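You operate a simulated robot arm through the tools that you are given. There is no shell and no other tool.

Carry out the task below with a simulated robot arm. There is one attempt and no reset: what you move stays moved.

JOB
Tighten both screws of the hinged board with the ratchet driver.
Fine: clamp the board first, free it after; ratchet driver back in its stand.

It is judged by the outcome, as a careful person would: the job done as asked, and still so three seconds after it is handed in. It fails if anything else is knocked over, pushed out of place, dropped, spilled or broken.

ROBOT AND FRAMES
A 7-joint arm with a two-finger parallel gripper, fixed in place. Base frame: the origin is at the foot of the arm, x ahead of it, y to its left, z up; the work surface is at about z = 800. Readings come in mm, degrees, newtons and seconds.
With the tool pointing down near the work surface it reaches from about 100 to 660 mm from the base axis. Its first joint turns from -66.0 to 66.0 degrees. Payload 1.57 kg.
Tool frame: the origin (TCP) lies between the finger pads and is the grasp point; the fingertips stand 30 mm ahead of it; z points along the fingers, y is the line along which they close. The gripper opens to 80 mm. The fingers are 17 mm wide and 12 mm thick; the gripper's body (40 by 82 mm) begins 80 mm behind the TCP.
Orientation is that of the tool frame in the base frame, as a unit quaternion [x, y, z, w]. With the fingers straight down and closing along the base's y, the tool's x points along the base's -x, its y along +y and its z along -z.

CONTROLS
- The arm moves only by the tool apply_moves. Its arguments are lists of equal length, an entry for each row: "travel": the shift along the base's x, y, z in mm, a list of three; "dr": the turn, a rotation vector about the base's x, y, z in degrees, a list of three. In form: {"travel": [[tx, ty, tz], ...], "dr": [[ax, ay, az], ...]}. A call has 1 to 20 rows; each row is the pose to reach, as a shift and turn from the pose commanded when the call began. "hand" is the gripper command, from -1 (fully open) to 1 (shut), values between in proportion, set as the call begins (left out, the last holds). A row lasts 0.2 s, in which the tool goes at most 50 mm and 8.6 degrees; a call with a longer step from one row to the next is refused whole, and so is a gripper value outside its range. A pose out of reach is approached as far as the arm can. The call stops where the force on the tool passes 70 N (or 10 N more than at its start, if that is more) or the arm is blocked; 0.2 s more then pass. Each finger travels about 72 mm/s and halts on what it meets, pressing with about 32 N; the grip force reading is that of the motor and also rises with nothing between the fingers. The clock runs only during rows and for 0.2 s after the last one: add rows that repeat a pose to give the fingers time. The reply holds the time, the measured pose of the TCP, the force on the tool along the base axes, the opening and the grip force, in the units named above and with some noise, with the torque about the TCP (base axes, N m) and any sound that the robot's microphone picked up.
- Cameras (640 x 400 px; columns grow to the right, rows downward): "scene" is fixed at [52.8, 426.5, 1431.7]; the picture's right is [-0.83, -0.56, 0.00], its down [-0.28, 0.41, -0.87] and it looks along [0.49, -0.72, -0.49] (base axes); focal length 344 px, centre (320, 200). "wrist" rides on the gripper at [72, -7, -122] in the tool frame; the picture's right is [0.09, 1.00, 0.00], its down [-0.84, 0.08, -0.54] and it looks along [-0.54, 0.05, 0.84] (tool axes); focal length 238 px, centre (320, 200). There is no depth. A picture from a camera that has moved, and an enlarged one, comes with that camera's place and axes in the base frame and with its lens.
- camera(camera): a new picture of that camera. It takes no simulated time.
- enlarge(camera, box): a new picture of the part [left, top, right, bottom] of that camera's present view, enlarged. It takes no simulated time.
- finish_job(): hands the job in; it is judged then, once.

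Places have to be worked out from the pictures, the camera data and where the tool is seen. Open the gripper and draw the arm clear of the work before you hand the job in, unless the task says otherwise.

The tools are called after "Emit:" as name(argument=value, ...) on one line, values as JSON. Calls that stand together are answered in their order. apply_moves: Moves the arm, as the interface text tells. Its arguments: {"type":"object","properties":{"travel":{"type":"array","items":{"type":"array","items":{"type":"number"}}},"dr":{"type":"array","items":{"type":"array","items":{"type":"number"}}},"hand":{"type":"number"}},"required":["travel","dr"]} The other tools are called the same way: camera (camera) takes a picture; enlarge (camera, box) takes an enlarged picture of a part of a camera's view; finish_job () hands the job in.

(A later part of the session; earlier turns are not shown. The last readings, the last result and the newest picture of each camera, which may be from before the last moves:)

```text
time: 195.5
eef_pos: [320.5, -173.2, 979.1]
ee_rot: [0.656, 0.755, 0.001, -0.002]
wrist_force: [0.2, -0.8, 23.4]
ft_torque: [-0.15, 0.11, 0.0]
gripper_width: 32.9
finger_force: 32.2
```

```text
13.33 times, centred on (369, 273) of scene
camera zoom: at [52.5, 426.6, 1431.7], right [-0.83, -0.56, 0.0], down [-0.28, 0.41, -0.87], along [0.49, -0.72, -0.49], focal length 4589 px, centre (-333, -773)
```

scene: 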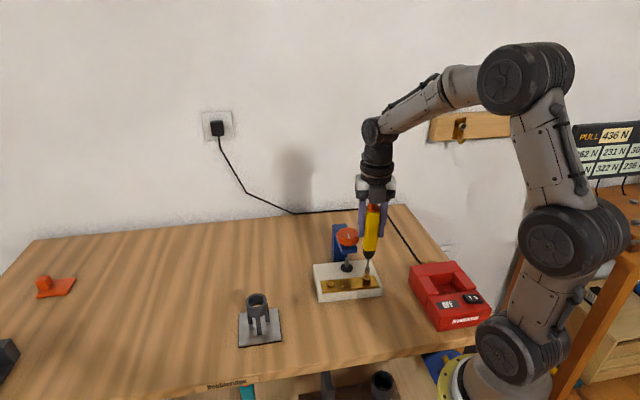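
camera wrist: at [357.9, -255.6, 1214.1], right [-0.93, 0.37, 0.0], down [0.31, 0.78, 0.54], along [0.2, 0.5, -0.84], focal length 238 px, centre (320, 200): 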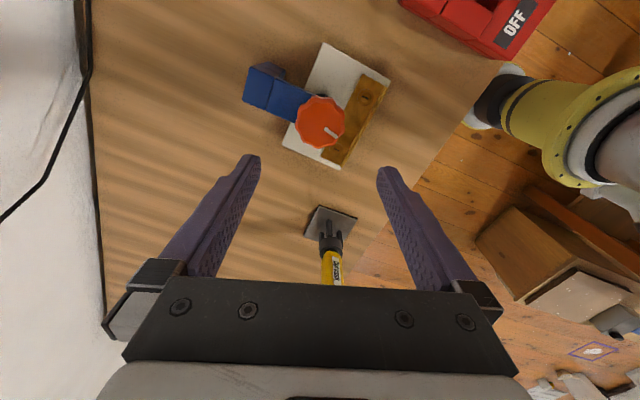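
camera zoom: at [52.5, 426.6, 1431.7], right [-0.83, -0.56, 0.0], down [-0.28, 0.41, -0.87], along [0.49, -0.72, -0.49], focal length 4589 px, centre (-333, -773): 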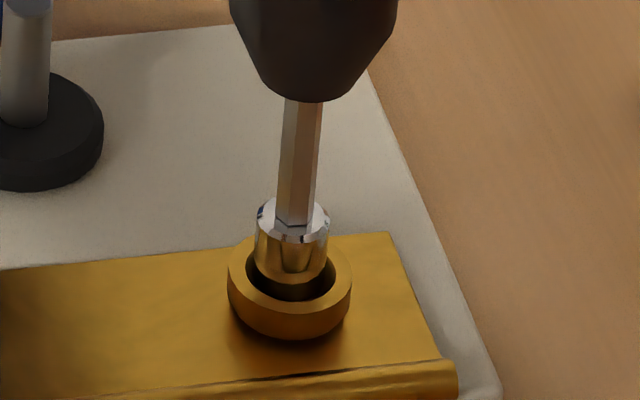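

Nearly flush now. Continue another 45° with a (−0.5, 0) correction.

Emit:
apply_moves(travel=[[-0.2, -0.06, -0.05], [-0.4, -0.12, -0.1], [-0.52, -0.18, -0.2], [-0.55, -0.25, -0.3], [-0.58, -0.3, -0.4], [-0.6, -0.37, -0.5], [-0.6, -0.37, -0.5]], dr=[[0, 0, -7.5], [0, 0, -15], [0, 0, -22.5], [0, 0, -30], [0, 0, -37.5], [0, 0, -45], [0, 0, -45]])

Emit:
enlarge(camera="wrist", box=[300, 95, 340, 135])

Emit:
enlarge(camera="scene", box=[345, 258, 393, 288])

```text
time: 197.1
eef_pos: [319.3, -174.4, 978.0]
ee_rot: [0.896, 0.445, 0.002, -0.002]
wrist_force: [2.1, 1.0, 17.6]
ft_torque: [0.14, -0.22, -0.01]
gripper_width: 32.7
finger_force: 31.7
```

```text
10.00 times, centred on (320, 115) of wrist
camera zoom: at [357.3, -113.4, 1101.4], right [0.85, -0.53, 0.0], down [-0.44, -0.72, 0.54], along [-0.28, -0.46, -0.84], focal length 2384 px, centre (320, 1050)
```

zoom: 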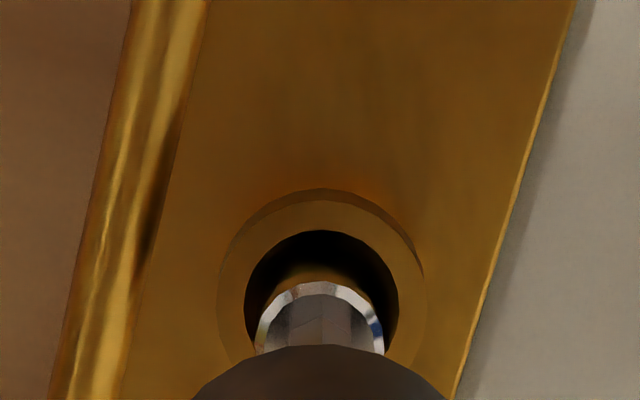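

```text
13.33 times, centred on (369, 273) of scene
camera zoom: at [52.6, 426.7, 1431.7], right [-0.83, -0.56, 0.0], down [-0.28, 0.41, -0.87], along [0.49, -0.72, -0.49], focal length 4589 px, centre (-333, -773)
```

zoom: 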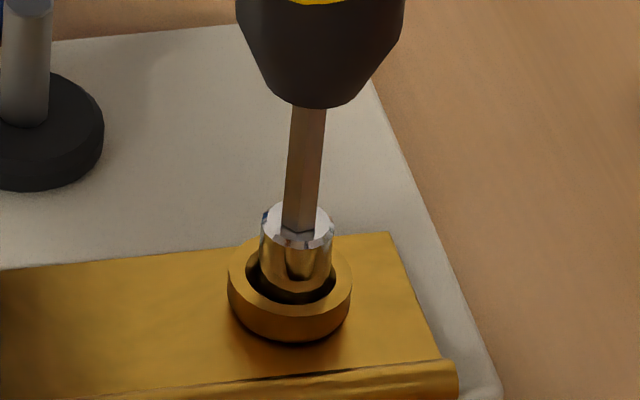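

Sinking continues. I'll correct (+0.6, +0.8) while turning on to ψ≈−165°.

Emit:
apply_moves(travel=[[0.2, 0.3, -0.1], [0.4, 0.55, -0.2], [0.45, 0.7, -0.3], [0.4, 0.65, -0.4], [0.3, 0.6, -0.5], [0.3, 0.6, -0.5]], dr=[[0, 0, -7.5], [0, 0, -15], [0, 0, -22.5], [0, 0, -30], [0, 0, -38], [0, 0, -38]])

Emit:
enlarge(camera="wrist", box=[300, 95, 340, 135])

Emit:
enlarge(camera="scene", box=[345, 258, 393, 288])

```text
time: 198.5
eef_pos: [318.9, -172.8, 978.8]
ee_rot: [0.991, 0.13, 0.002, -0.001]
wrist_force: [-1.0, -1.3, 12.3]
ft_torque: [-0.27, 0.0, -0.02]
gripper_width: 32.6
finger_force: 32.0
```

```text
10.00 times, centred on (320, 115) of wrist
camera zoom: at [386.8, -148.7, 1100.9], right [0.35, -0.94, 0.0], down [-0.79, -0.29, 0.54], along [-0.51, -0.19, -0.84], focal length 2384 px, centre (320, 1050)
```

zoom: 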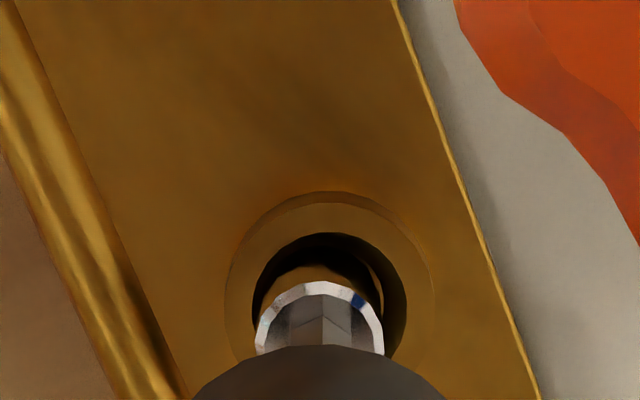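

```text
13.33 times, centred on (369, 273) of scene
camera zoom: at [52.6, 426.6, 1431.7], right [-0.83, -0.56, 0.0], down [-0.28, 0.41, -0.87], along [0.49, -0.72, -0.49], focal length 4589 px, centre (-333, -773)
```

zoom: 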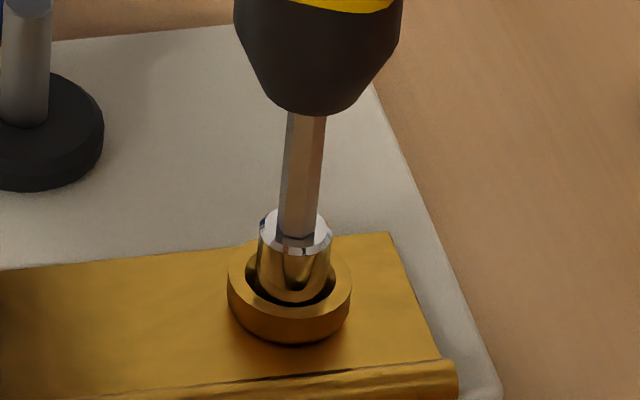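

About 4.6 mm sunk now and still moving slightly. This stroke is at its end; I'll lift gently clear of the cup and swing back counter-clockwise for another stroke.

Emit:
apply_moves(travel=[[0, 0, 0.5], [0, 0, 1.0], [0, 0, 1.8], [0, 0, 3], [0, 0, 5], [0, 0, 8], [0, 0, 11], [0, 0, 13], [0, 0, 13]], dr=[[0, 0, 0], [0, 0, 0], [0, 0, 0], [0, 0, 0], [0, 0, 0], [0, 0, 0], [0, 0, 0], [0, 0, 0], [0, 0, 0]])

Emit:
enlarge(camera="scene", box=[310, 262, 390, 302])

Emit:
enlarge(camera="scene", box=[355, 269, 377, 285])

Emit:
enlarge(camera="scene", box=[321, 272, 343, 288])

Emit:
enlarge(camera="scene", box=[325, 222, 373, 258])

```text
time: 200.5
eef_pos: [320.0, -172.9, 990.3]
ee_rot: [0.991, 0.132, 0.002, 0.0]
wrist_force: [0.0, -0.3, -3.0]
ft_torque: [-0.04, 0.02, -0.01]
gripper_width: 32.9
finger_force: 32.5
```

```text
8.00 times, centred on (350, 282) of scene
camera zoom: at [52.8, 426.5, 1431.8], right [-0.83, -0.56, 0.0], down [-0.28, 0.41, -0.87], along [0.49, -0.72, -0.49], focal length 2754 px, centre (80, -456)
```

zoom: 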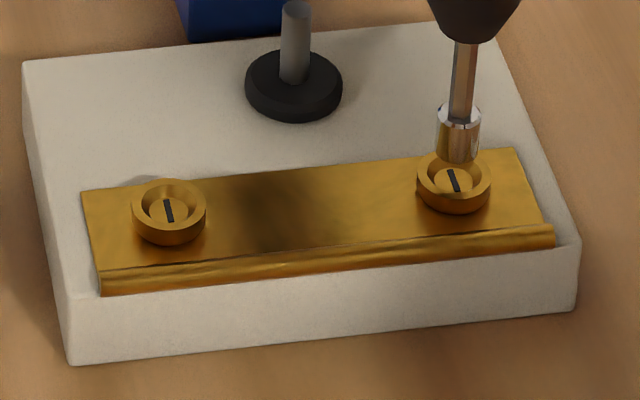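

```text
16.00 times, centred on (366, 277) of scene
camera zoom: at [52.8, 426.5, 1431.8], right [-0.83, -0.56, 0.0], down [-0.28, 0.41, -0.87], along [0.49, -0.72, -0.49], focal length 5507 px, centre (-416, -1032)
```

zoom: 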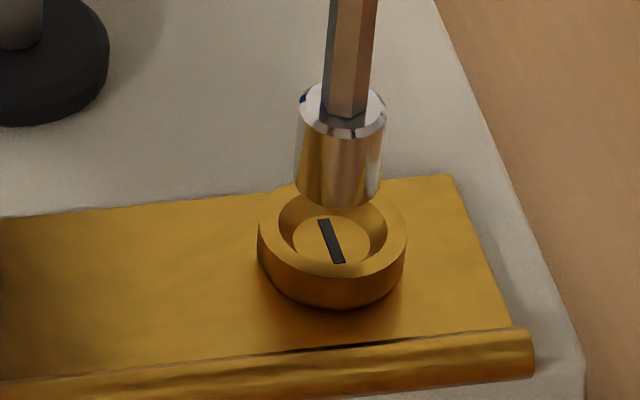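

```text
16.00 times, centred on (332, 280) of scene
camera zoom: at [52.8, 426.5, 1431.8], right [-0.83, -0.56, 0.0], down [-0.28, 0.41, -0.87], along [0.49, -0.72, -0.49], focal length 5507 px, centre (128, -1080)
```

zoom: 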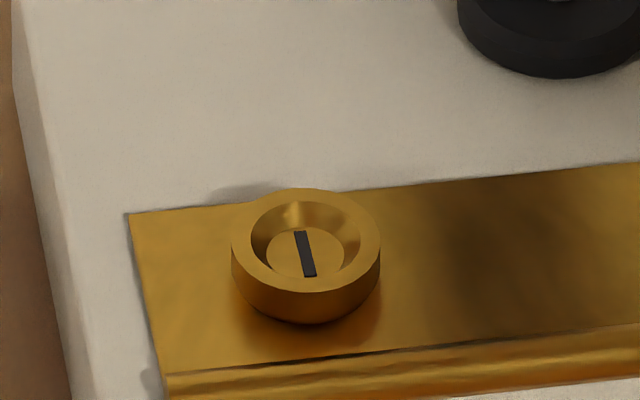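

```text
11.11 times, centred on (349, 240) of scene
camera zoom: at [52.8, 426.5, 1431.8], right [-0.83, -0.56, 0.0], down [-0.28, 0.41, -0.87], along [0.49, -0.72, -0.49], focal length 3824 px, centre (-2, -244)
```

zoom: 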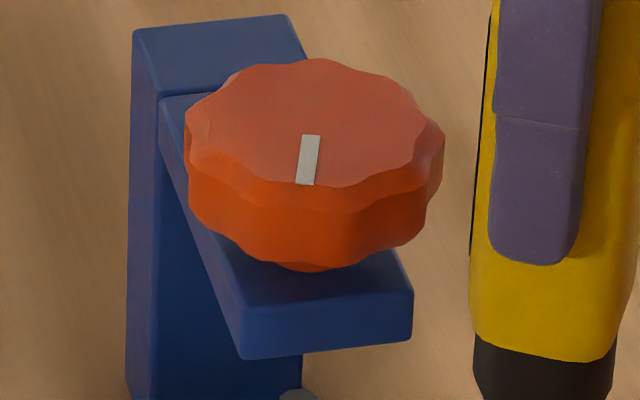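

Both heads have now sunk the same amount (~4.6 mm) and sit at matching heights. I'll swing back counter-clockwise (lifted clear of the cup) and do one more confirming stroke on this screw to be sure it is at its stop.

Emit:
apply_moves(travel=[[0, 0, 0], [0, 0, 0], [0, 0, 0], [0, 0, 0], [0, 0, 0], [0, 0, 0], [0, 0, 0], [0, 0, 0], [0, 0, 0], [0, 0, 0], [0, 0, 0], [0, 0, 0], [0, 0, 0], [0, 0, 0], [0, 0, 0], [0, 0, 0], [0, 0, 0], [0, 0, 0], [0, 0, 0], [0, 0, 0]], dr=[[0, 0, 8], [0, 0, 16], [0, 0, 24], [0, 0, 32], [0, 0, 40], [0, 0, 48], [0, 0, 56], [0, 0, 64], [0, 0, 72], [0, 0, 80], [0, 0, 88], [0, 0, 96], [0, 0, 104], [0, 0, 112], [0, 0, 120], [0, 0, 128], [0, 0, 136], [0, 0, 144], [0, 0, 152], [0, 0, 160]])

Emit:
apply_moves(travel=[[0, 0, 0], [0, 0, 0], [0, 0, 0], [0, 0, 0], [0, 0, 0], [0, 0, 0], [0, 0, 0], [0, 0, 0], [0, 0, 0], [0, 0, 0], [0, 0, 0], [0, 0, 0], [0, 0, 0], [0, 0, 0], [0, 0, 0], [0, 0, 0], [0, 0, 0]], dr=[[0, 0, 8], [0, 0, 16], [0, 0, 24], [0, 0, 32], [0, 0, 40], [0, 0, 48], [0, 0, 56], [0, 0, 64], [0, 0, 72], [0, 0, 80], [0, 0, 88], [0, 0, 96], [0, 0, 104], [0, 0, 112], [0, 0, 120], [0, 0, 125], [0, 0, 125]])

Emit:
enlarge(camera="wrist", box=[300, 90, 340, 130])

Emit:
enlarge(camera="scene", box=[345, 258, 393, 288])

```text
time: 204.7
eef_pos: [320.6, -173.6, 991.3]
ee_rot: [0.042, 0.999, -0.001, -0.002]
wrist_force: [0.9, -0.9, -3.3]
ft_torque: [-0.03, -0.03, -0.03]
gripper_width: 32.7
finger_force: 31.8
```

```text
time: 208.3
eef_pos: [320.5, -174.0, 989.6]
ee_rot: [0.867, -0.498, 0.001, 0.001]
wrist_force: [-0.6, 0.0, -4.1]
ft_torque: [0.03, -0.01, 0.0]
gripper_width: 32.9
finger_force: 32.1
```

```text
10.00 times, centred on (320, 110) of wrist
camera zoom: at [361.5, -232.7, 1113.0], right [-0.81, -0.58, 0.0], down [-0.49, 0.69, 0.54], along [-0.31, 0.44, -0.84], focal length 2384 px, centre (320, 1100)
```

zoom: 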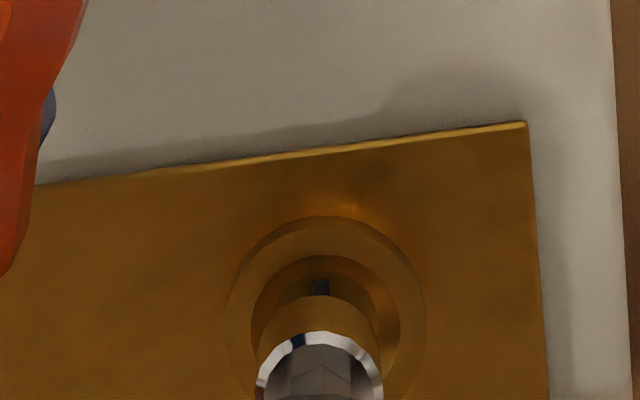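

```text
13.33 times, centred on (369, 273) of scene
camera zoom: at [52.8, 426.5, 1431.8], right [-0.83, -0.56, 0.0], down [-0.28, 0.41, -0.87], along [0.49, -0.72, -0.49], focal length 4589 px, centre (-333, -773)
```

zoom: 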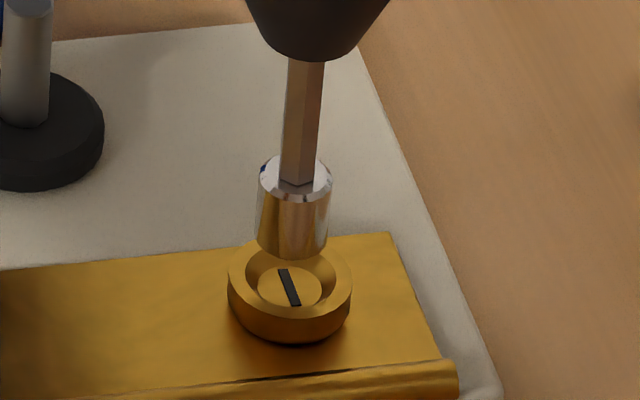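

Still nearly centred after the swing. I'll shift (−0.3, −0.6) and lower into the cup to a light press.

Emit:
apply_moves(travel=[[-0.3, -0.6, -3], [-0.3, -0.6, -6], [-0.3, -0.6, -9], [-0.3, -0.6, -11], [-0.5, -0.6, -12], [-0.6, -0.6, -12.8], [-0.6, -0.6, -12.8]], dr=[[0, 0, 0], [0, 0, 0], [0, 0, 0], [0, 0, 0], [0, 0, 0], [0, 0, 0], [0, 0, 0]])

Emit:
enlarge(camera="wrist", box=[300, 95, 340, 135])

Emit:
enlarge(camera="scene", box=[345, 258, 393, 288])

```text
time: 209.9
eef_pos: [319.5, -174.5, 977.9]
ee_rot: [0.866, -0.5, 0.002, 0.0]
wrist_force: [-0.5, 0.3, -0.3]
ft_torque: [0.12, 0.05, -0.01]
gripper_width: 32.8
finger_force: 31.5
```

```text
10.00 times, centred on (320, 115) of wrist
camera zoom: at [360.6, -233.1, 1101.0], right [-0.82, -0.58, 0.0], down [-0.49, 0.69, 0.54], along [-0.31, 0.44, -0.84], focal length 2384 px, centre (320, 1050)
```

zoom: 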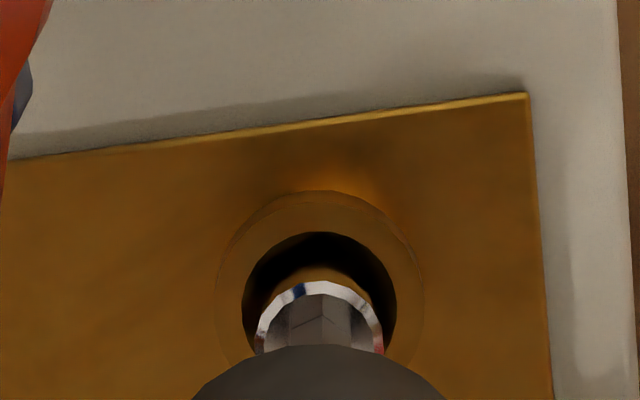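

```text
13.33 times, centred on (369, 273) of scene
camera zoom: at [52.8, 426.5, 1431.7], right [-0.83, -0.56, 0.0], down [-0.28, 0.41, -0.87], along [0.49, -0.72, -0.49], focal length 4589 px, centre (-333, -773)
```

zoom: 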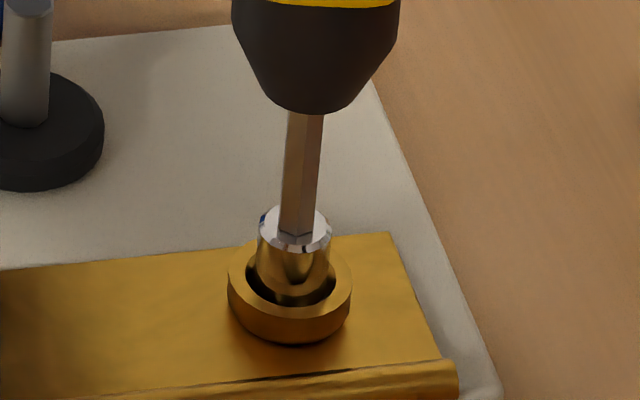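

Centred, light contact at z=979.0. Press 0.8 mm more and turn 45° clockwise.

Emit:
apply_moves(travel=[[-0.2, 0, -0.8], [-0.18, 0.05, -0.85], [-0.16, 0.1, -0.9], [-0.14, 0.15, -0.95], [-0.12, 0.2, -1.0], [-0.1, 0.27, -1.05], [-0.1, 0.35, -1.1], [-0.1, 0.35, -1.1]], dr=[[0, 0, 0], [0, 0, -7.5], [0, 0, -15], [0, 0, -22.5], [0, 0, -30], [0, 0, -37.5], [0, 0, -45], [0, 0, -45]])

Emit:
enlarge(camera="wrist", box=[300, 95, 340, 135])

Emit:
enlarge(camera="scene", box=[345, 258, 393, 288])

```text
time: 211.7
eef_pos: [320.7, -174.6, 977.9]
ee_rot: [-0.609, 0.793, -0.002, 0.0]
wrist_force: [2.2, -0.8, 13.5]
ft_torque: [-0.07, -0.29, -0.02]
gripper_width: 32.6
finger_force: 32.2
```

```text
10.00 times, centred on (320, 115) of wrist
camera zoom: at [307.3, -245.2, 1100.9], right [-0.99, 0.17, 0.0], down [0.14, 0.83, 0.54], along [0.09, 0.53, -0.84], focal length 2384 px, centre (320, 1050)
```

zoom: 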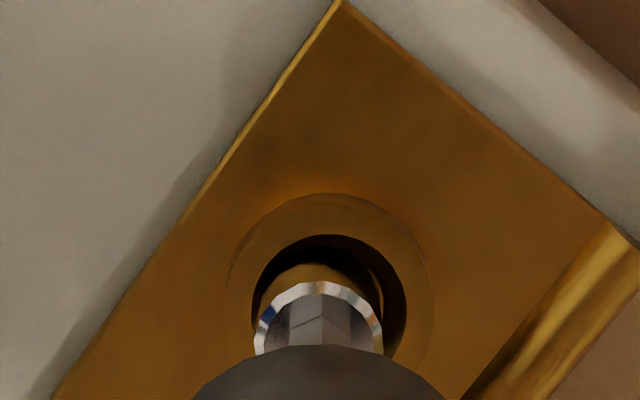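

```text
13.33 times, centred on (369, 273) of scene
camera zoom: at [52.7, 426.6, 1431.7], right [-0.83, -0.56, 0.0], down [-0.28, 0.41, -0.87], along [0.49, -0.72, -0.49], focal length 4589 px, centre (-333, -773)
```

zoom: 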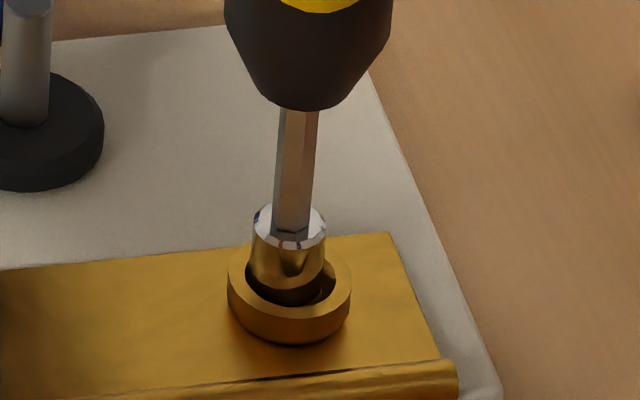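

No further sinking over 45° at ~17 N. One more 45° with a firmer push to confirm it's bottomed.

Emit:
apply_moves(travel=[[-0.5, 0.15, -0.4], [-0.55, 0.2, -0.5], [-0.5, 0.25, -0.6], [-0.4, 0.3, -0.7], [-0.3, 0.35, -0.8], [-0.2, 0.4, -0.8], [-0.2, 0.4, -0.8]], dr=[[0, 0, -7.5], [0, 0, -15], [0, 0, -22.5], [0, 0, -30], [0, 0, -37.5], [0, 0, -45], [0, 0, -45]])

Emit:
enlarge(camera="wrist", box=[300, 95, 340, 135])

Emit:
enlarge(camera="scene", box=[345, 258, 393, 288])

```text
time: 213.3
eef_pos: [320.0, -173.3, 977.9]
ee_rot: [-0.26, 0.966, -0.002, 0.001]
wrist_force: [-1.4, -0.1, 31.6]
ft_torque: [0.12, 0.14, -0.01]
gripper_width: 32.7
finger_force: 32.1
```

```text
10.00 times, centred on (320, 115) of wrist
camera zoom: at [260.2, -214.9, 1100.4], right [-0.58, 0.82, 0.0], down [0.69, 0.49, 0.54], along [0.44, 0.31, -0.84], focal length 2384 px, centre (320, 1050)
```

zoom: 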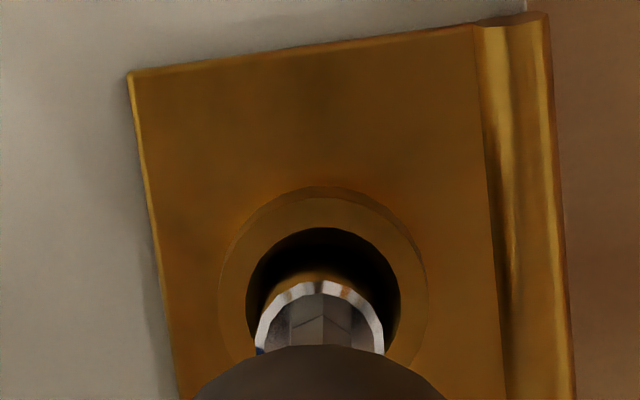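

```text
13.33 times, centred on (369, 273) of scene
camera zoom: at [52.4, 426.7, 1431.7], right [-0.83, -0.56, 0.0], down [-0.28, 0.41, -0.87], along [0.49, -0.72, -0.49], focal length 4589 px, centre (-333, -773)
```

zoom: 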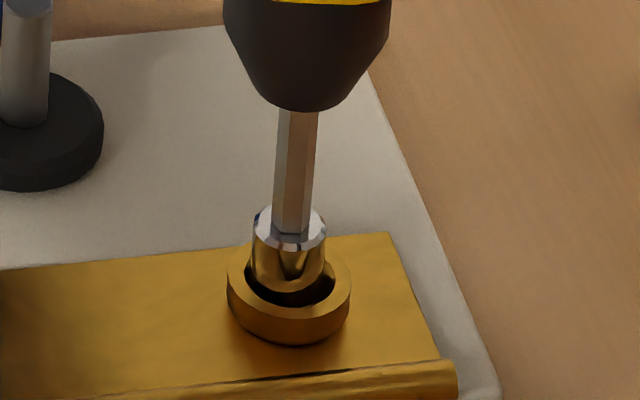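

S1 no longer sinks even at 35 N, so it is bottomed. I'll unload gently, lift clear and inspect both heads closely.

Emit:
apply_moves(travel=[[0, 0, 0.6], [0, 0, 1.2], [0, 0, 1.8], [0, 0, 2.4], [0, 0, 3.2], [0, 0, 5], [0, 0, 9], [0, 0, 16], [0, 0, 30], [0, 0, 60], [0, 0, 95], [0, 0, 118], [0, 0, 118]], dr=[[0, 0, 0], [0, 0, 0], [0, 0, 0], [0, 0, 0], [0, 0, 0], [0, 0, 0], [0, 0, 0], [0, 0, 0], [0, 0, 0], [0, 0, 0], [0, 0, 0], [0, 0, 0], [0, 0, 0]])

Emit:
enlarge(camera="scene", box=[358, 270, 374, 282])

Emit:
enlarge(camera="scene", box=[323, 276, 339, 288])

Emit:
enlarge(camera="scene", box=[310, 262, 390, 302])

Emit:
camera(camera="wrist")

```text
time: 216.1
eef_pos: [318.2, -172.9, 1095.1]
ee_rot: [-0.26, 0.966, -0.002, -0.001]
wrist_force: [-0.3, 0.3, -2.7]
ft_torque: [-0.01, 0.0, 0.0]
gripper_width: 32.6
finger_force: 32.1
```

```text
16.00 times, centred on (366, 276) of scene
camera zoom: at [52.8, 426.5, 1431.8], right [-0.83, -0.56, 0.0], down [-0.28, 0.41, -0.87], along [0.49, -0.72, -0.49], focal length 5507 px, centre (-416, -1016)
```

zoom: 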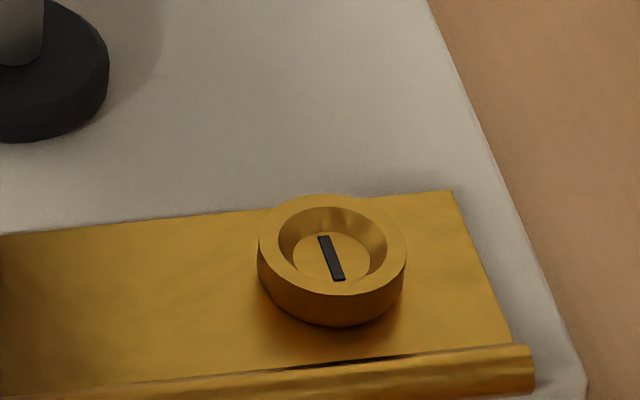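

```text
16.00 times, centred on (331, 282) of scene
camera zoom: at [52.8, 426.5, 1431.8], right [-0.83, -0.56, 0.0], down [-0.28, 0.41, -0.87], along [0.49, -0.72, -0.49], focal length 5507 px, centre (144, -1112)
```

zoom: 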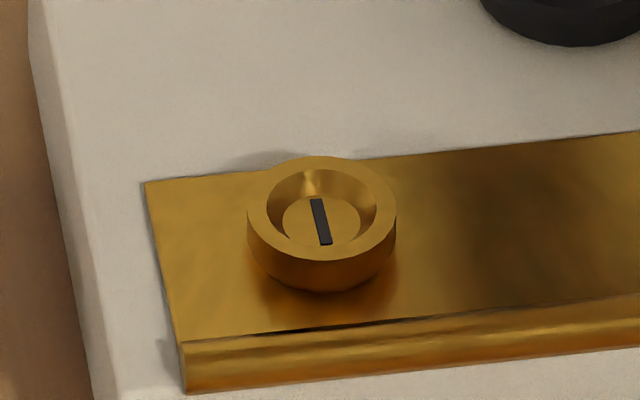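

```text
8.00 times, centred on (350, 282) of scene
camera zoom: at [52.8, 426.5, 1431.8], right [-0.83, -0.56, 0.0], down [-0.28, 0.41, -0.87], along [0.49, -0.72, -0.49], focal length 2754 px, centre (80, -456)
```

zoom: 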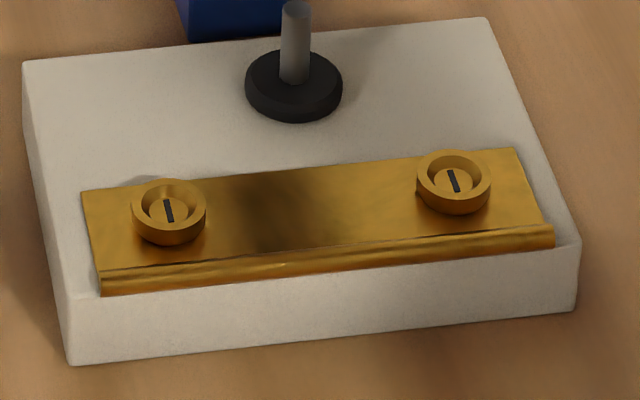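

```text
taken
camera wrist: at [260.3, -214.8, 1218.2], right [-0.58, 0.82, 0.0], down [0.69, 0.49, 0.54], along [0.44, 0.31, -0.84], focal length 238 px, centre (320, 200)
```

wrist: 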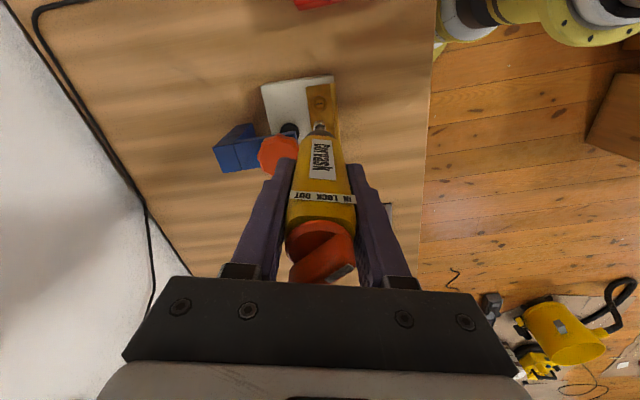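

Both heads sit equally low with no gap visible, and neither sinks with more turning. Now I'll carry the driver back to its stand (pick pose ≈(460.7, 64.4), ψ≈41°).

Emit:
apply_moves(travel=[[10, 17, 0], [21, 35, 0], [32, 53, 0], [43, 71, 0], [54, 90, 0], [65, 109, 0], [76, 128, 0], [87, 146, 0], [98, 164, 0], [109, 182, 0], [120, 201, 0], [131, 219, 0], [141.6, 237, 0], [141.6, 237, 0], [141.6, 237, 0]], dr=[[0, 0, 1], [0, 0, 2], [0, 0, 3], [0, 0, 4], [0, 0, 5], [0, 0, 6], [0, 0, 7], [0, 0, 8], [0, 0, 9], [0, 0, 10], [0, 0, 10.5], [0, 0, 11], [0, 0, 11.1], [0, 0, 11.1], [0, 0, 11.1]])

Emit:
apply_moves(travel=[[0, 0, -15], [0, 0, -30], [0, 0, -45], [0, 0, -55], [0, 0, -55]], dr=[[0, 0, 0], [0, 0, 0], [0, 0, 0], [0, 0, 0], [0, 0, 0]])

Emit:
enlarge(camera="scene", box=[230, 260, 290, 310])

Emit:
enlarge(camera="wrist", box=[285, 80, 355, 140])

```text
time: 219.3
eef_pos: [462.1, 62.4, 1093.8]
ee_rot: [-0.352, 0.936, -0.002, -0.001]
wrist_force: [-0.4, 0.0, -3.0]
ft_torque: [0.0, -0.02, -0.04]
gripper_width: 32.7
finger_force: 32.0
```

```text
time: 220.5
eef_pos: [461.8, 62.9, 1038.6]
ee_rot: [-0.352, 0.936, -0.001, -0.002]
wrist_force: [0.0, 0.8, -3.2]
ft_torque: [-0.04, 0.02, 0.0]
gripper_width: 32.7
finger_force: 32.4
```

```text
8.00 times, centred on (260, 285) of scene
camera zoom: at [52.8, 426.5, 1431.7], right [-0.83, -0.56, 0.0], down [-0.28, 0.41, -0.87], along [0.49, -0.72, -0.49], focal length 2754 px, centre (800, -480)
```

zoom: 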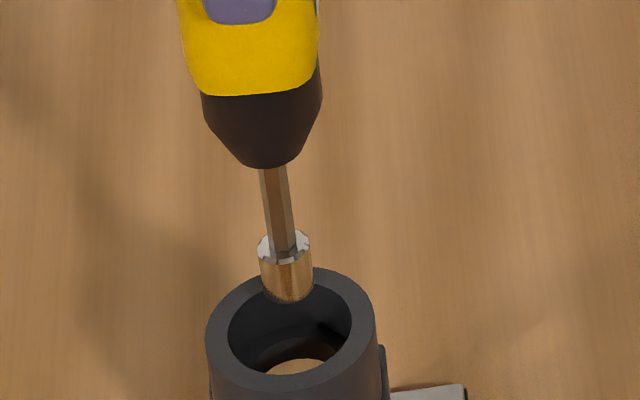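

```text
6.67 times, centred on (320, 110) of wrist
camera zoom: at [411.1, 11.2, 1161.7], right [-0.72, 0.69, 0.0], down [0.58, 0.61, 0.54], along [0.37, 0.39, -0.84], focal length 1589 px, centre (320, 800)
```

zoom: 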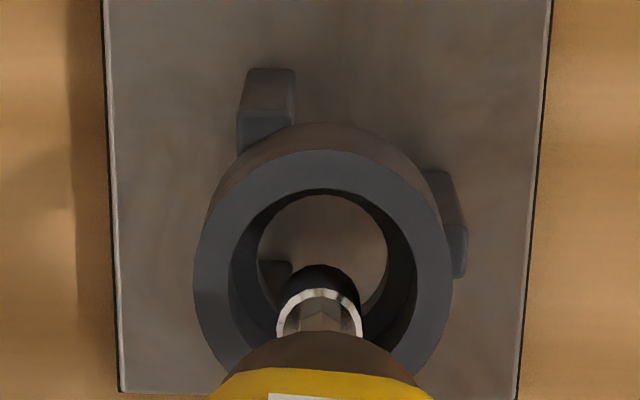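

Lined up with the ring in both views. Lower in stages.

Emit:
apply_moves(travel=[[0, 0.3, -12], [0, 0.3, -24], [0, 0.3, -36], [0, 0.3, -46], [0, 0.3, -46]], dr=[[0, 0, 0], [0, 0, 0], [0, 0, 0], [0, 0, 0], [0, 0, 0]])

Emit:
enlarge(camera="wrist", box=[285, 80, 355, 140])

Emit:
enlarge(camera="scene", box=[230, 260, 290, 310])

```text
time: 221.7
eef_pos: [461.9, 63.7, 993.1]
ee_rot: [-0.351, 0.936, -0.001, -0.002]
wrist_force: [0.0, -0.3, -3.1]
ft_torque: [0.0, 0.0, -0.02]
gripper_width: 32.5
finger_force: 32.5
```

```text
6.67 times, centred on (320, 110) of wrist
camera zoom: at [411.5, 11.9, 1115.6], right [-0.72, 0.69, 0.0], down [0.58, 0.61, 0.54], along [0.37, 0.39, -0.84], focal length 1589 px, centre (320, 800)
```

zoom: 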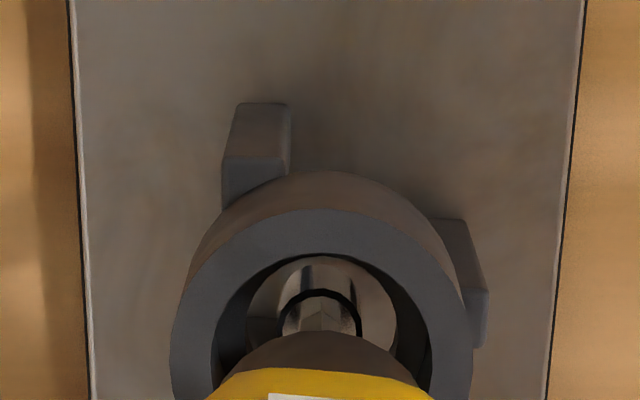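

```text
8.00 times, centred on (260, 285) of scene
camera zoom: at [52.8, 426.5, 1431.7], right [-0.83, -0.56, 0.0], down [-0.28, 0.41, -0.87], along [0.49, -0.72, -0.49], focal length 2754 px, centre (800, -480)
```

zoom: 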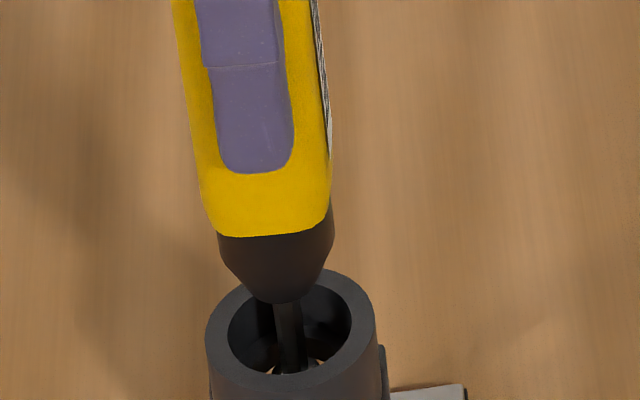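

The nose is entering the ring. Continue down to about z 957, then the last few millimetres watching the force.

Emit:
apply_moves(travel=[[0, 0.2, -10], [0, 0.2, -20], [0, 0.2, -29], [0, 0.2, -35], [0, 0.2, -35]], dr=[[0, 0, 0], [0, 0, 0], [0, 0, 0], [0, 0, 0], [0, 0, 0]])

Emit:
apply_moves(travel=[[0, 0, -1.5], [0, 0, -3], [0, 0, -3.8], [0, 0, -3.8]], dr=[[0, 0, 0], [0, 0, 0], [0, 0, 0], [0, 0, 0]])

Emit:
enlarge(camera="wrist", box=[260, 80, 380, 220])

```text
time: 222.9
eef_pos: [460.6, 62.0, 958.2]
ee_rot: [-0.352, 0.936, -0.002, -0.002]
wrist_force: [-0.1, 0.4, -3.8]
ft_torque: [0.0, -0.01, -0.01]
gripper_width: 32.6
finger_force: 32.0
```

```text
time: 223.9
eef_pos: [460.9, 64.7, 954.9]
ee_rot: [-0.351, 0.936, -0.001, -0.001]
wrist_force: [0.5, 0.2, -2.6]
ft_torque: [-0.01, 0.0, 0.0]
gripper_width: 32.8
finger_force: 31.3
```

```text
2.86 times, centred on (320, 150) of wrist
camera zoom: at [411.2, 11.9, 1077.4], right [-0.72, 0.69, 0.0], down [0.58, 0.61, 0.54], along [0.37, 0.39, -0.84], focal length 681 px, centre (320, 343)
```

zoom: 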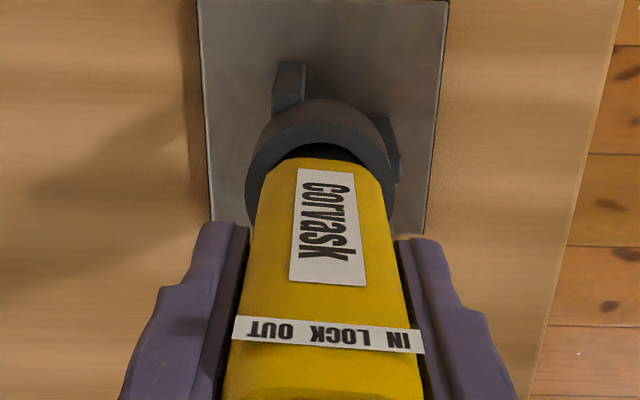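

At z≈955.4, close to the pick height of 953.8. Lower 2 mm more.

Emit:
apply_moves(travel=[[0, 0, -0.7], [0, 0, -1.4], [0, 0, -2.0], [0, 0, -2.0]], dr=[[0, 0, 0], [0, 0, 0], [0, 0, 0], [0, 0, 0]])

Emit:
apply_moves(travel=[[0, 0, -0.4], [0, 0, -0.8], [0, 0, -0.8]], dr=[[0, 0, 0], [0, 0, 0], [0, 0, 0]])

```text
time: 224.9
eef_pos: [461.3, 62.9, 953.0]
ee_rot: [-0.352, 0.936, -0.001, -0.001]
wrist_force: [0.4, -1.3, -3.3]
ft_torque: [0.0, 0.0, 0.03]
gripper_width: 32.7
finger_force: 31.9
```

```text
time: 225.7
eef_pos: [461.8, 63.9, 951.8]
ee_rot: [-0.353, 0.936, -0.002, 0.0]
wrist_force: [2.5, -1.8, -0.6]
ft_torque: [-0.17, -0.16, -0.01]
gripper_width: 32.8
finger_force: 31.7
```

The driver rests in its stand. I'll open the fingers, rise and check it.

Emit:
apply_moves(travel=[[0, 0, 0], [0, 0, 0], [0, 0, 0], [0, 0, 0]], dr=[[0, 0, 0], [0, 0, 0], [0, 0, 0], [0, 0, 0]], hand=-1)

Emit:
apply_moves(travel=[[0, 0, 20], [0, 0, 50], [0, 0, 80], [0, 0, 110], [0, 0, 140], [0, 0, 140]], dr=[[0, 0, 0], [0, 0, 0], [0, 0, 0], [0, 0, 0], [0, 0, 0], [0, 0, 0]])

Emit:
enlarge(camera="scene", box=[215, 230, 305, 350])

Emit:
enlarge(camera="scene", box=[290, 210, 410, 310])

```text
time: 226.7
eef_pos: [460.4, 63.5, 951.0]
ee_rot: [-0.351, 0.936, -0.001, -0.001]
wrist_force: [0.9, 1.2, 0.0]
ft_torque: [0.0, -0.03, -0.01]
gripper_width: 80.0
finger_force: 0.0
```

```text
time: 228.1
eef_pos: [461.9, 63.1, 1092.7]
ee_rot: [-0.352, 0.936, -0.002, -0.001]
wrist_force: [0.1, -0.4, 0.0]
ft_torque: [0.01, 0.03, -0.01]
gripper_width: 79.8
finger_force: 0.0
```

```text
3.33 times, centred on (260, 290) of scene
camera zoom: at [52.8, 426.5, 1431.7], right [-0.83, -0.56, 0.0], down [-0.28, 0.41, -0.87], along [0.49, -0.72, -0.49], focal length 1147 px, centre (520, -100)
```

zoom: 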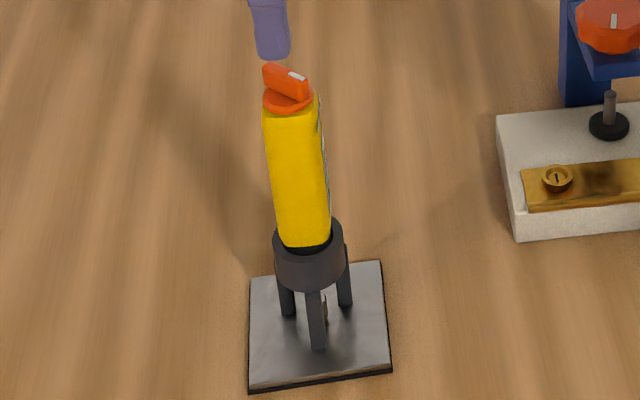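

```text
4.00 times, centred on (350, 260) of scene
camera zoom: at [52.8, 426.5, 1431.7], right [-0.83, -0.56, 0.0], down [-0.28, 0.41, -0.87], along [0.49, -0.72, -0.49], focal length 1377 px, centre (200, -40)
```

zoom: 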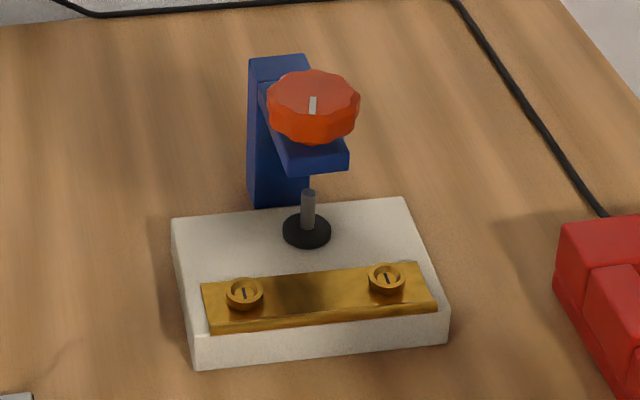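

The driver stands properly, and both screw heads are down. Now to free the board: I go to the knob with the gripper pre-turned clockwise, so I can unscrew it counter-clockwise.

Emit:
apply_moves(travel=[[-5.9, -19.3, 0], [-11.8, -38.7, 0], [-17.7, -58, 0], [-23.5, -77.4, 0], [-29.4, -96.7, 0], [-35.3, -116, 0], [-41.2, -135.4, 0], [-47, -154.8, 0], [-53, -174, 0], [-58.8, -193.5, 0], [-64.7, -212.8, 0], [-70.6, -232, 0], [-76.5, -251.5, 0], [-76.5, -251.5, 0]], dr=[[0, 0, -8], [0, 0, -16], [0, 0, -24], [0, 0, -32], [0, 0, -40], [0, 0, -48], [0, 0, -56], [0, 0, -64], [0, 0, -72], [0, 0, -80], [0, 0, -88], [0, 0, -96], [0, 0, -101], [0, 0, -101]])

Emit:
enlarge(camera="wrist", box=[220, 60, 420, 200])

```text
time: 231.1
eef_pos: [384.3, -186.9, 1092.6]
ee_rot: [0.499, 0.867, 0.0, -0.001]
wrist_force: [0.0, -0.1, -0.2]
ft_torque: [0.0, 0.01, -0.02]
gripper_width: 80.0
finger_force: 0.1
```

```text
2.86 times, centred on (320, 130) of wrist
camera zoom: at [343.0, -129.1, 1215.4], right [0.82, 0.58, 0.0], down [0.49, -0.69, 0.54], along [0.31, -0.44, -0.84], focal length 681 px, centre (320, 400)
```

zoom: 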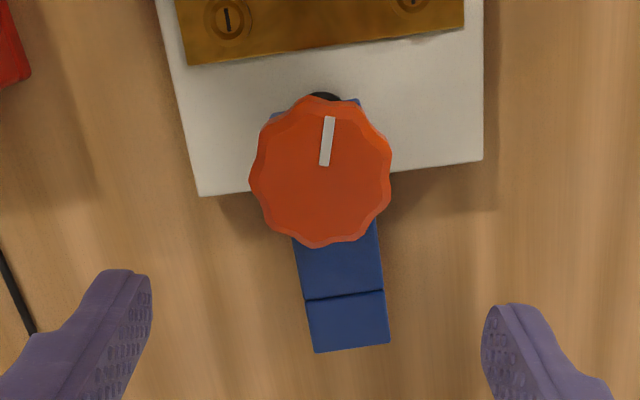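

Aligned over the knob. Descend and grip.

Emit:
apply_moves(travel=[[0, 0, -30], [0, 0, -60], [0, 0, -90], [0, 0, -110], [0, 0, -122], [0, 0, -126.5], [0, 0, -126.5]], dr=[[0, 0, 0], [0, 0, 0], [0, 0, 0], [0, 0, 0], [0, 0, 0], [0, 0, 0], [0, 0, 0]])

Emit:
apply_moves(travel=[[0, 0, 0], [0, 0, 0], [0, 0, 0]], dr=[[0, 0, 0], [0, 0, 0], [0, 0, 0]], hand=1)

Emit:
enlarge(camera="wrist", box=[220, 100, 420, 240])

```text
time: 232.7
eef_pos: [384.0, -186.9, 964.7]
ee_rot: [0.499, 0.867, 0.0, -0.001]
wrist_force: [0.6, 0.1, -0.5]
ft_torque: [0.0, 0.02, 0.01]
gripper_width: 80.5
finger_force: 0.1
```

```text
time: 233.5
eef_pos: [385.4, -186.0, 964.9]
ee_rot: [0.498, 0.867, 0.001, -0.002]
wrist_force: [8.2, 6.7, -5.8]
ft_torque: [0.14, -0.74, 0.03]
gripper_width: 55.5
finger_force: 44.8
```

```text
2.86 times, centred on (320, 170) of wrist
camera zoom: at [342.7, -128.3, 1087.5], right [0.81, 0.58, 0.0], down [0.49, -0.69, 0.54], along [0.31, -0.44, -0.84], focal length 681 px, centre (320, 286)
```

zoom: 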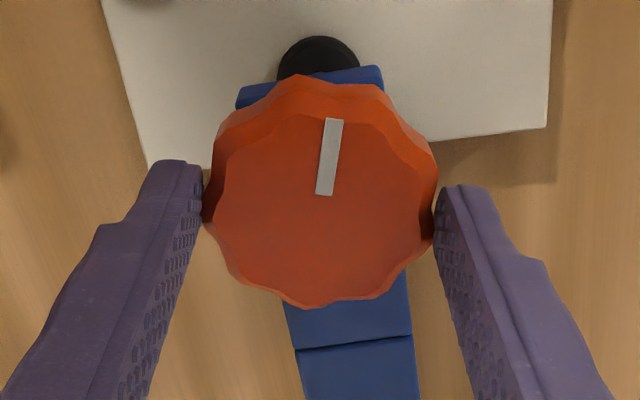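

Gripped; mark at ≈119°. I'll relieve the side load and turn counter-clockwise ~150° back to the original open position.

Emit:
apply_moves(travel=[[0.6, 0.5, 0], [0.6, 0.5, 0], [0.6, 0.5, 0], [0.6, 0.5, 0], [0.6, 0.5, 0], [0.6, 0.5, 0], [0.6, 0.5, 0], [0.6, 0.5, 0], [0.6, 0.5, 0], [0.6, 0.5, 0], [0.6, 0.5, 0]], dr=[[0, 0, 0], [0, 0, 8], [0, 0, 16], [0, 0, 24], [0, 0, 32], [0, 0, 40], [0, 0, 48], [0, 0, 56], [0, 0, 64], [0, 0, 72], [0, 0, 72]])

Emit:
enlarge(camera="scene", box=[332, 250, 364, 270])

Emit:
enlarge(camera="scene", box=[310, 262, 390, 302])

```text
time: 235.9
eef_pos: [384.8, -186.7, 964.5]
ee_rot: [-0.106, 0.994, -0.001, -0.002]
wrist_force: [1.3, -1.6, -7.4]
ft_torque: [0.52, -0.38, 0.01]
gripper_width: 55.7
finger_force: 44.7
```

```text
16.00 times, centred on (348, 260) of scene
camera zoom: at [52.9, 426.4, 1431.8], right [-0.83, -0.56, 0.0], down [-0.28, 0.41, -0.87], along [0.49, -0.72, -0.49], focal length 5507 px, centre (-128, -760)
```

zoom: 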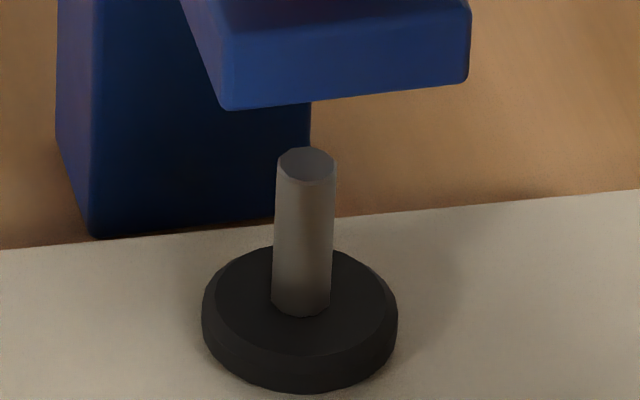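

```text
8.00 times, centred on (350, 282) of scene
camera zoom: at [52.9, 426.4, 1431.8], right [-0.83, -0.56, 0.0], down [-0.28, 0.41, -0.87], along [0.49, -0.72, -0.49], focal length 2754 px, centre (80, -456)
```

zoom: 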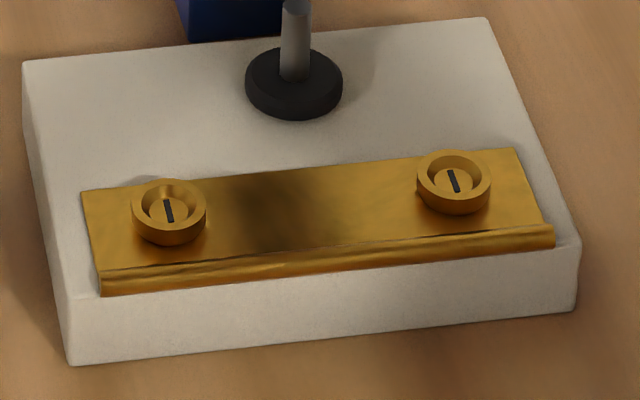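

The foot is rising freely and the board stays put. Continue ~78° more to the original open angle.

Emit:
apply_moves(travel=[[0, 0, 0], [0, 0, 0], [0, 0, 0], [0, 0, 0], [0, 0, 0], [0, 0, 0], [0, 0, 0], [0, 0, 0], [0, 0, 0], [0, 0, 0], [0, 0, 0]], dr=[[0, 0, 8], [0, 0, 16], [0, 0, 24], [0, 0, 32], [0, 0, 40], [0, 0, 48], [0, 0, 56], [0, 0, 64], [0, 0, 72], [0, 0, 76], [0, 0, 76]])

Emit:
enlarge(camera="scene", box=[332, 250, 364, 270])

Emit:
enlarge(camera="wrist", box=[220, 100, 420, 240])

```text
time: 238.3
eef_pos: [385.9, -188.0, 966.3]
ee_rot: [-0.697, 0.717, -0.002, -0.001]
wrist_force: [3.5, -9.1, -13.4]
ft_torque: [-1.29, -0.07, -0.05]
gripper_width: 55.4
finger_force: 45.1
```

```text
16.00 times, centred on (348, 260) of scene
camera zoom: at [53.0, 426.2, 1431.8], right [-0.83, -0.56, 0.0], down [-0.28, 0.41, -0.87], along [0.49, -0.72, -0.49], focal length 5507 px, centre (-128, -760)
```

zoom: 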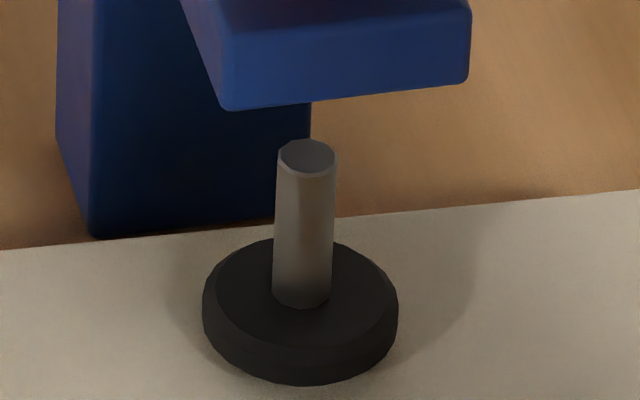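

```text
2.86 times, centred on (320, 170) of wrist
camera zoom: at [389.1, -259.6, 1087.7], right [-1.0, -0.06, 0.0], down [-0.05, 0.84, 0.54], along [-0.03, 0.54, -0.84], focal length 681 px, centre (320, 286)
```

zoom: 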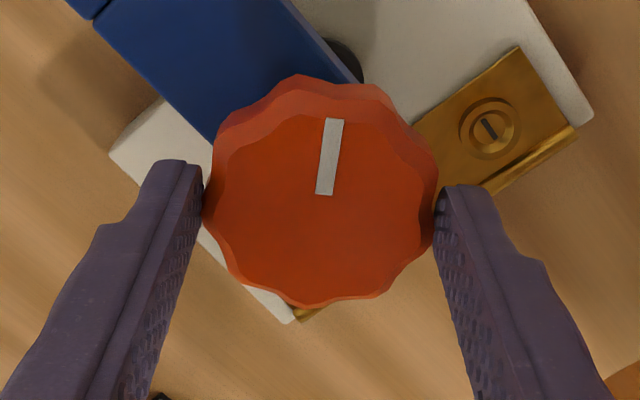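

The foot is back up at its starting height (mark back to ≈−90°). I'll open the fingers and rise straight up.

Emit:
apply_moves(travel=[[0, 0, 0], [0, 0, 0], [0, 0, 0]], dr=[[0, 0, 0], [0, 0, 0], [0, 0, 0]], hand=-1)

Emit:
apply_moves(travel=[[0, 0, 15], [0, 0, 45], [0, 0, 80], [0, 0, 115], [0, 0, 130], [0, 0, 130]], dr=[[0, 0, 0], [0, 0, 0], [0, 0, 0], [0, 0, 0], [0, 0, 0], [0, 0, 0]])

Emit:
enlarge(camera="scene", box=[290, 210, 410, 310])

Emit:
enlarge(camera="wrist", box=[220, 40, 420, 180])

```text
time: 239.1
eef_pos: [384.0, -186.6, 965.1]
ee_rot: [-0.697, 0.717, -0.002, -0.001]
wrist_force: [0.7, -0.5, 0.0]
ft_torque: [0.01, -0.02, 0.02]
gripper_width: 80.0
finger_force: 0.1
```

```text
time: 240.5
eef_pos: [385.8, -187.1, 1094.4]
ee_rot: [-0.696, 0.718, -0.002, 0.0]
wrist_force: [0.1, 0.6, 0.4]
ft_torque: [-0.01, -0.01, 0.0]
gripper_width: 79.9
finger_force: 0.0
```

```text
4.00 times, centred on (350, 260) of scene
camera zoom: at [52.8, 426.5, 1431.7], right [-0.83, -0.56, 0.0], down [-0.28, 0.41, -0.87], along [0.49, -0.72, -0.49], focal length 1377 px, centre (200, -40)
```

zoom: 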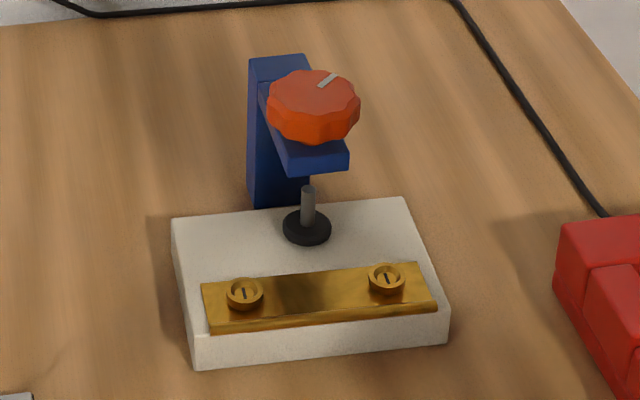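

```text
2.86 times, centred on (320, 110) of wrist
camera zoom: at [389.6, -259.8, 1217.6], right [-1.0, -0.06, 0.0], down [-0.05, 0.84, 0.54], along [-0.03, 0.54, -0.84], focal length 681 px, centre (320, 457)
```

zoom: 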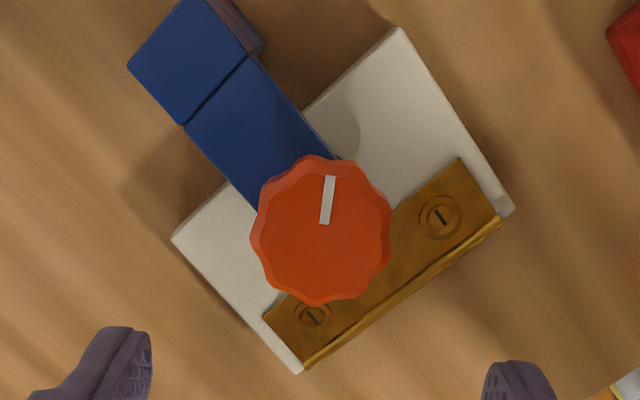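

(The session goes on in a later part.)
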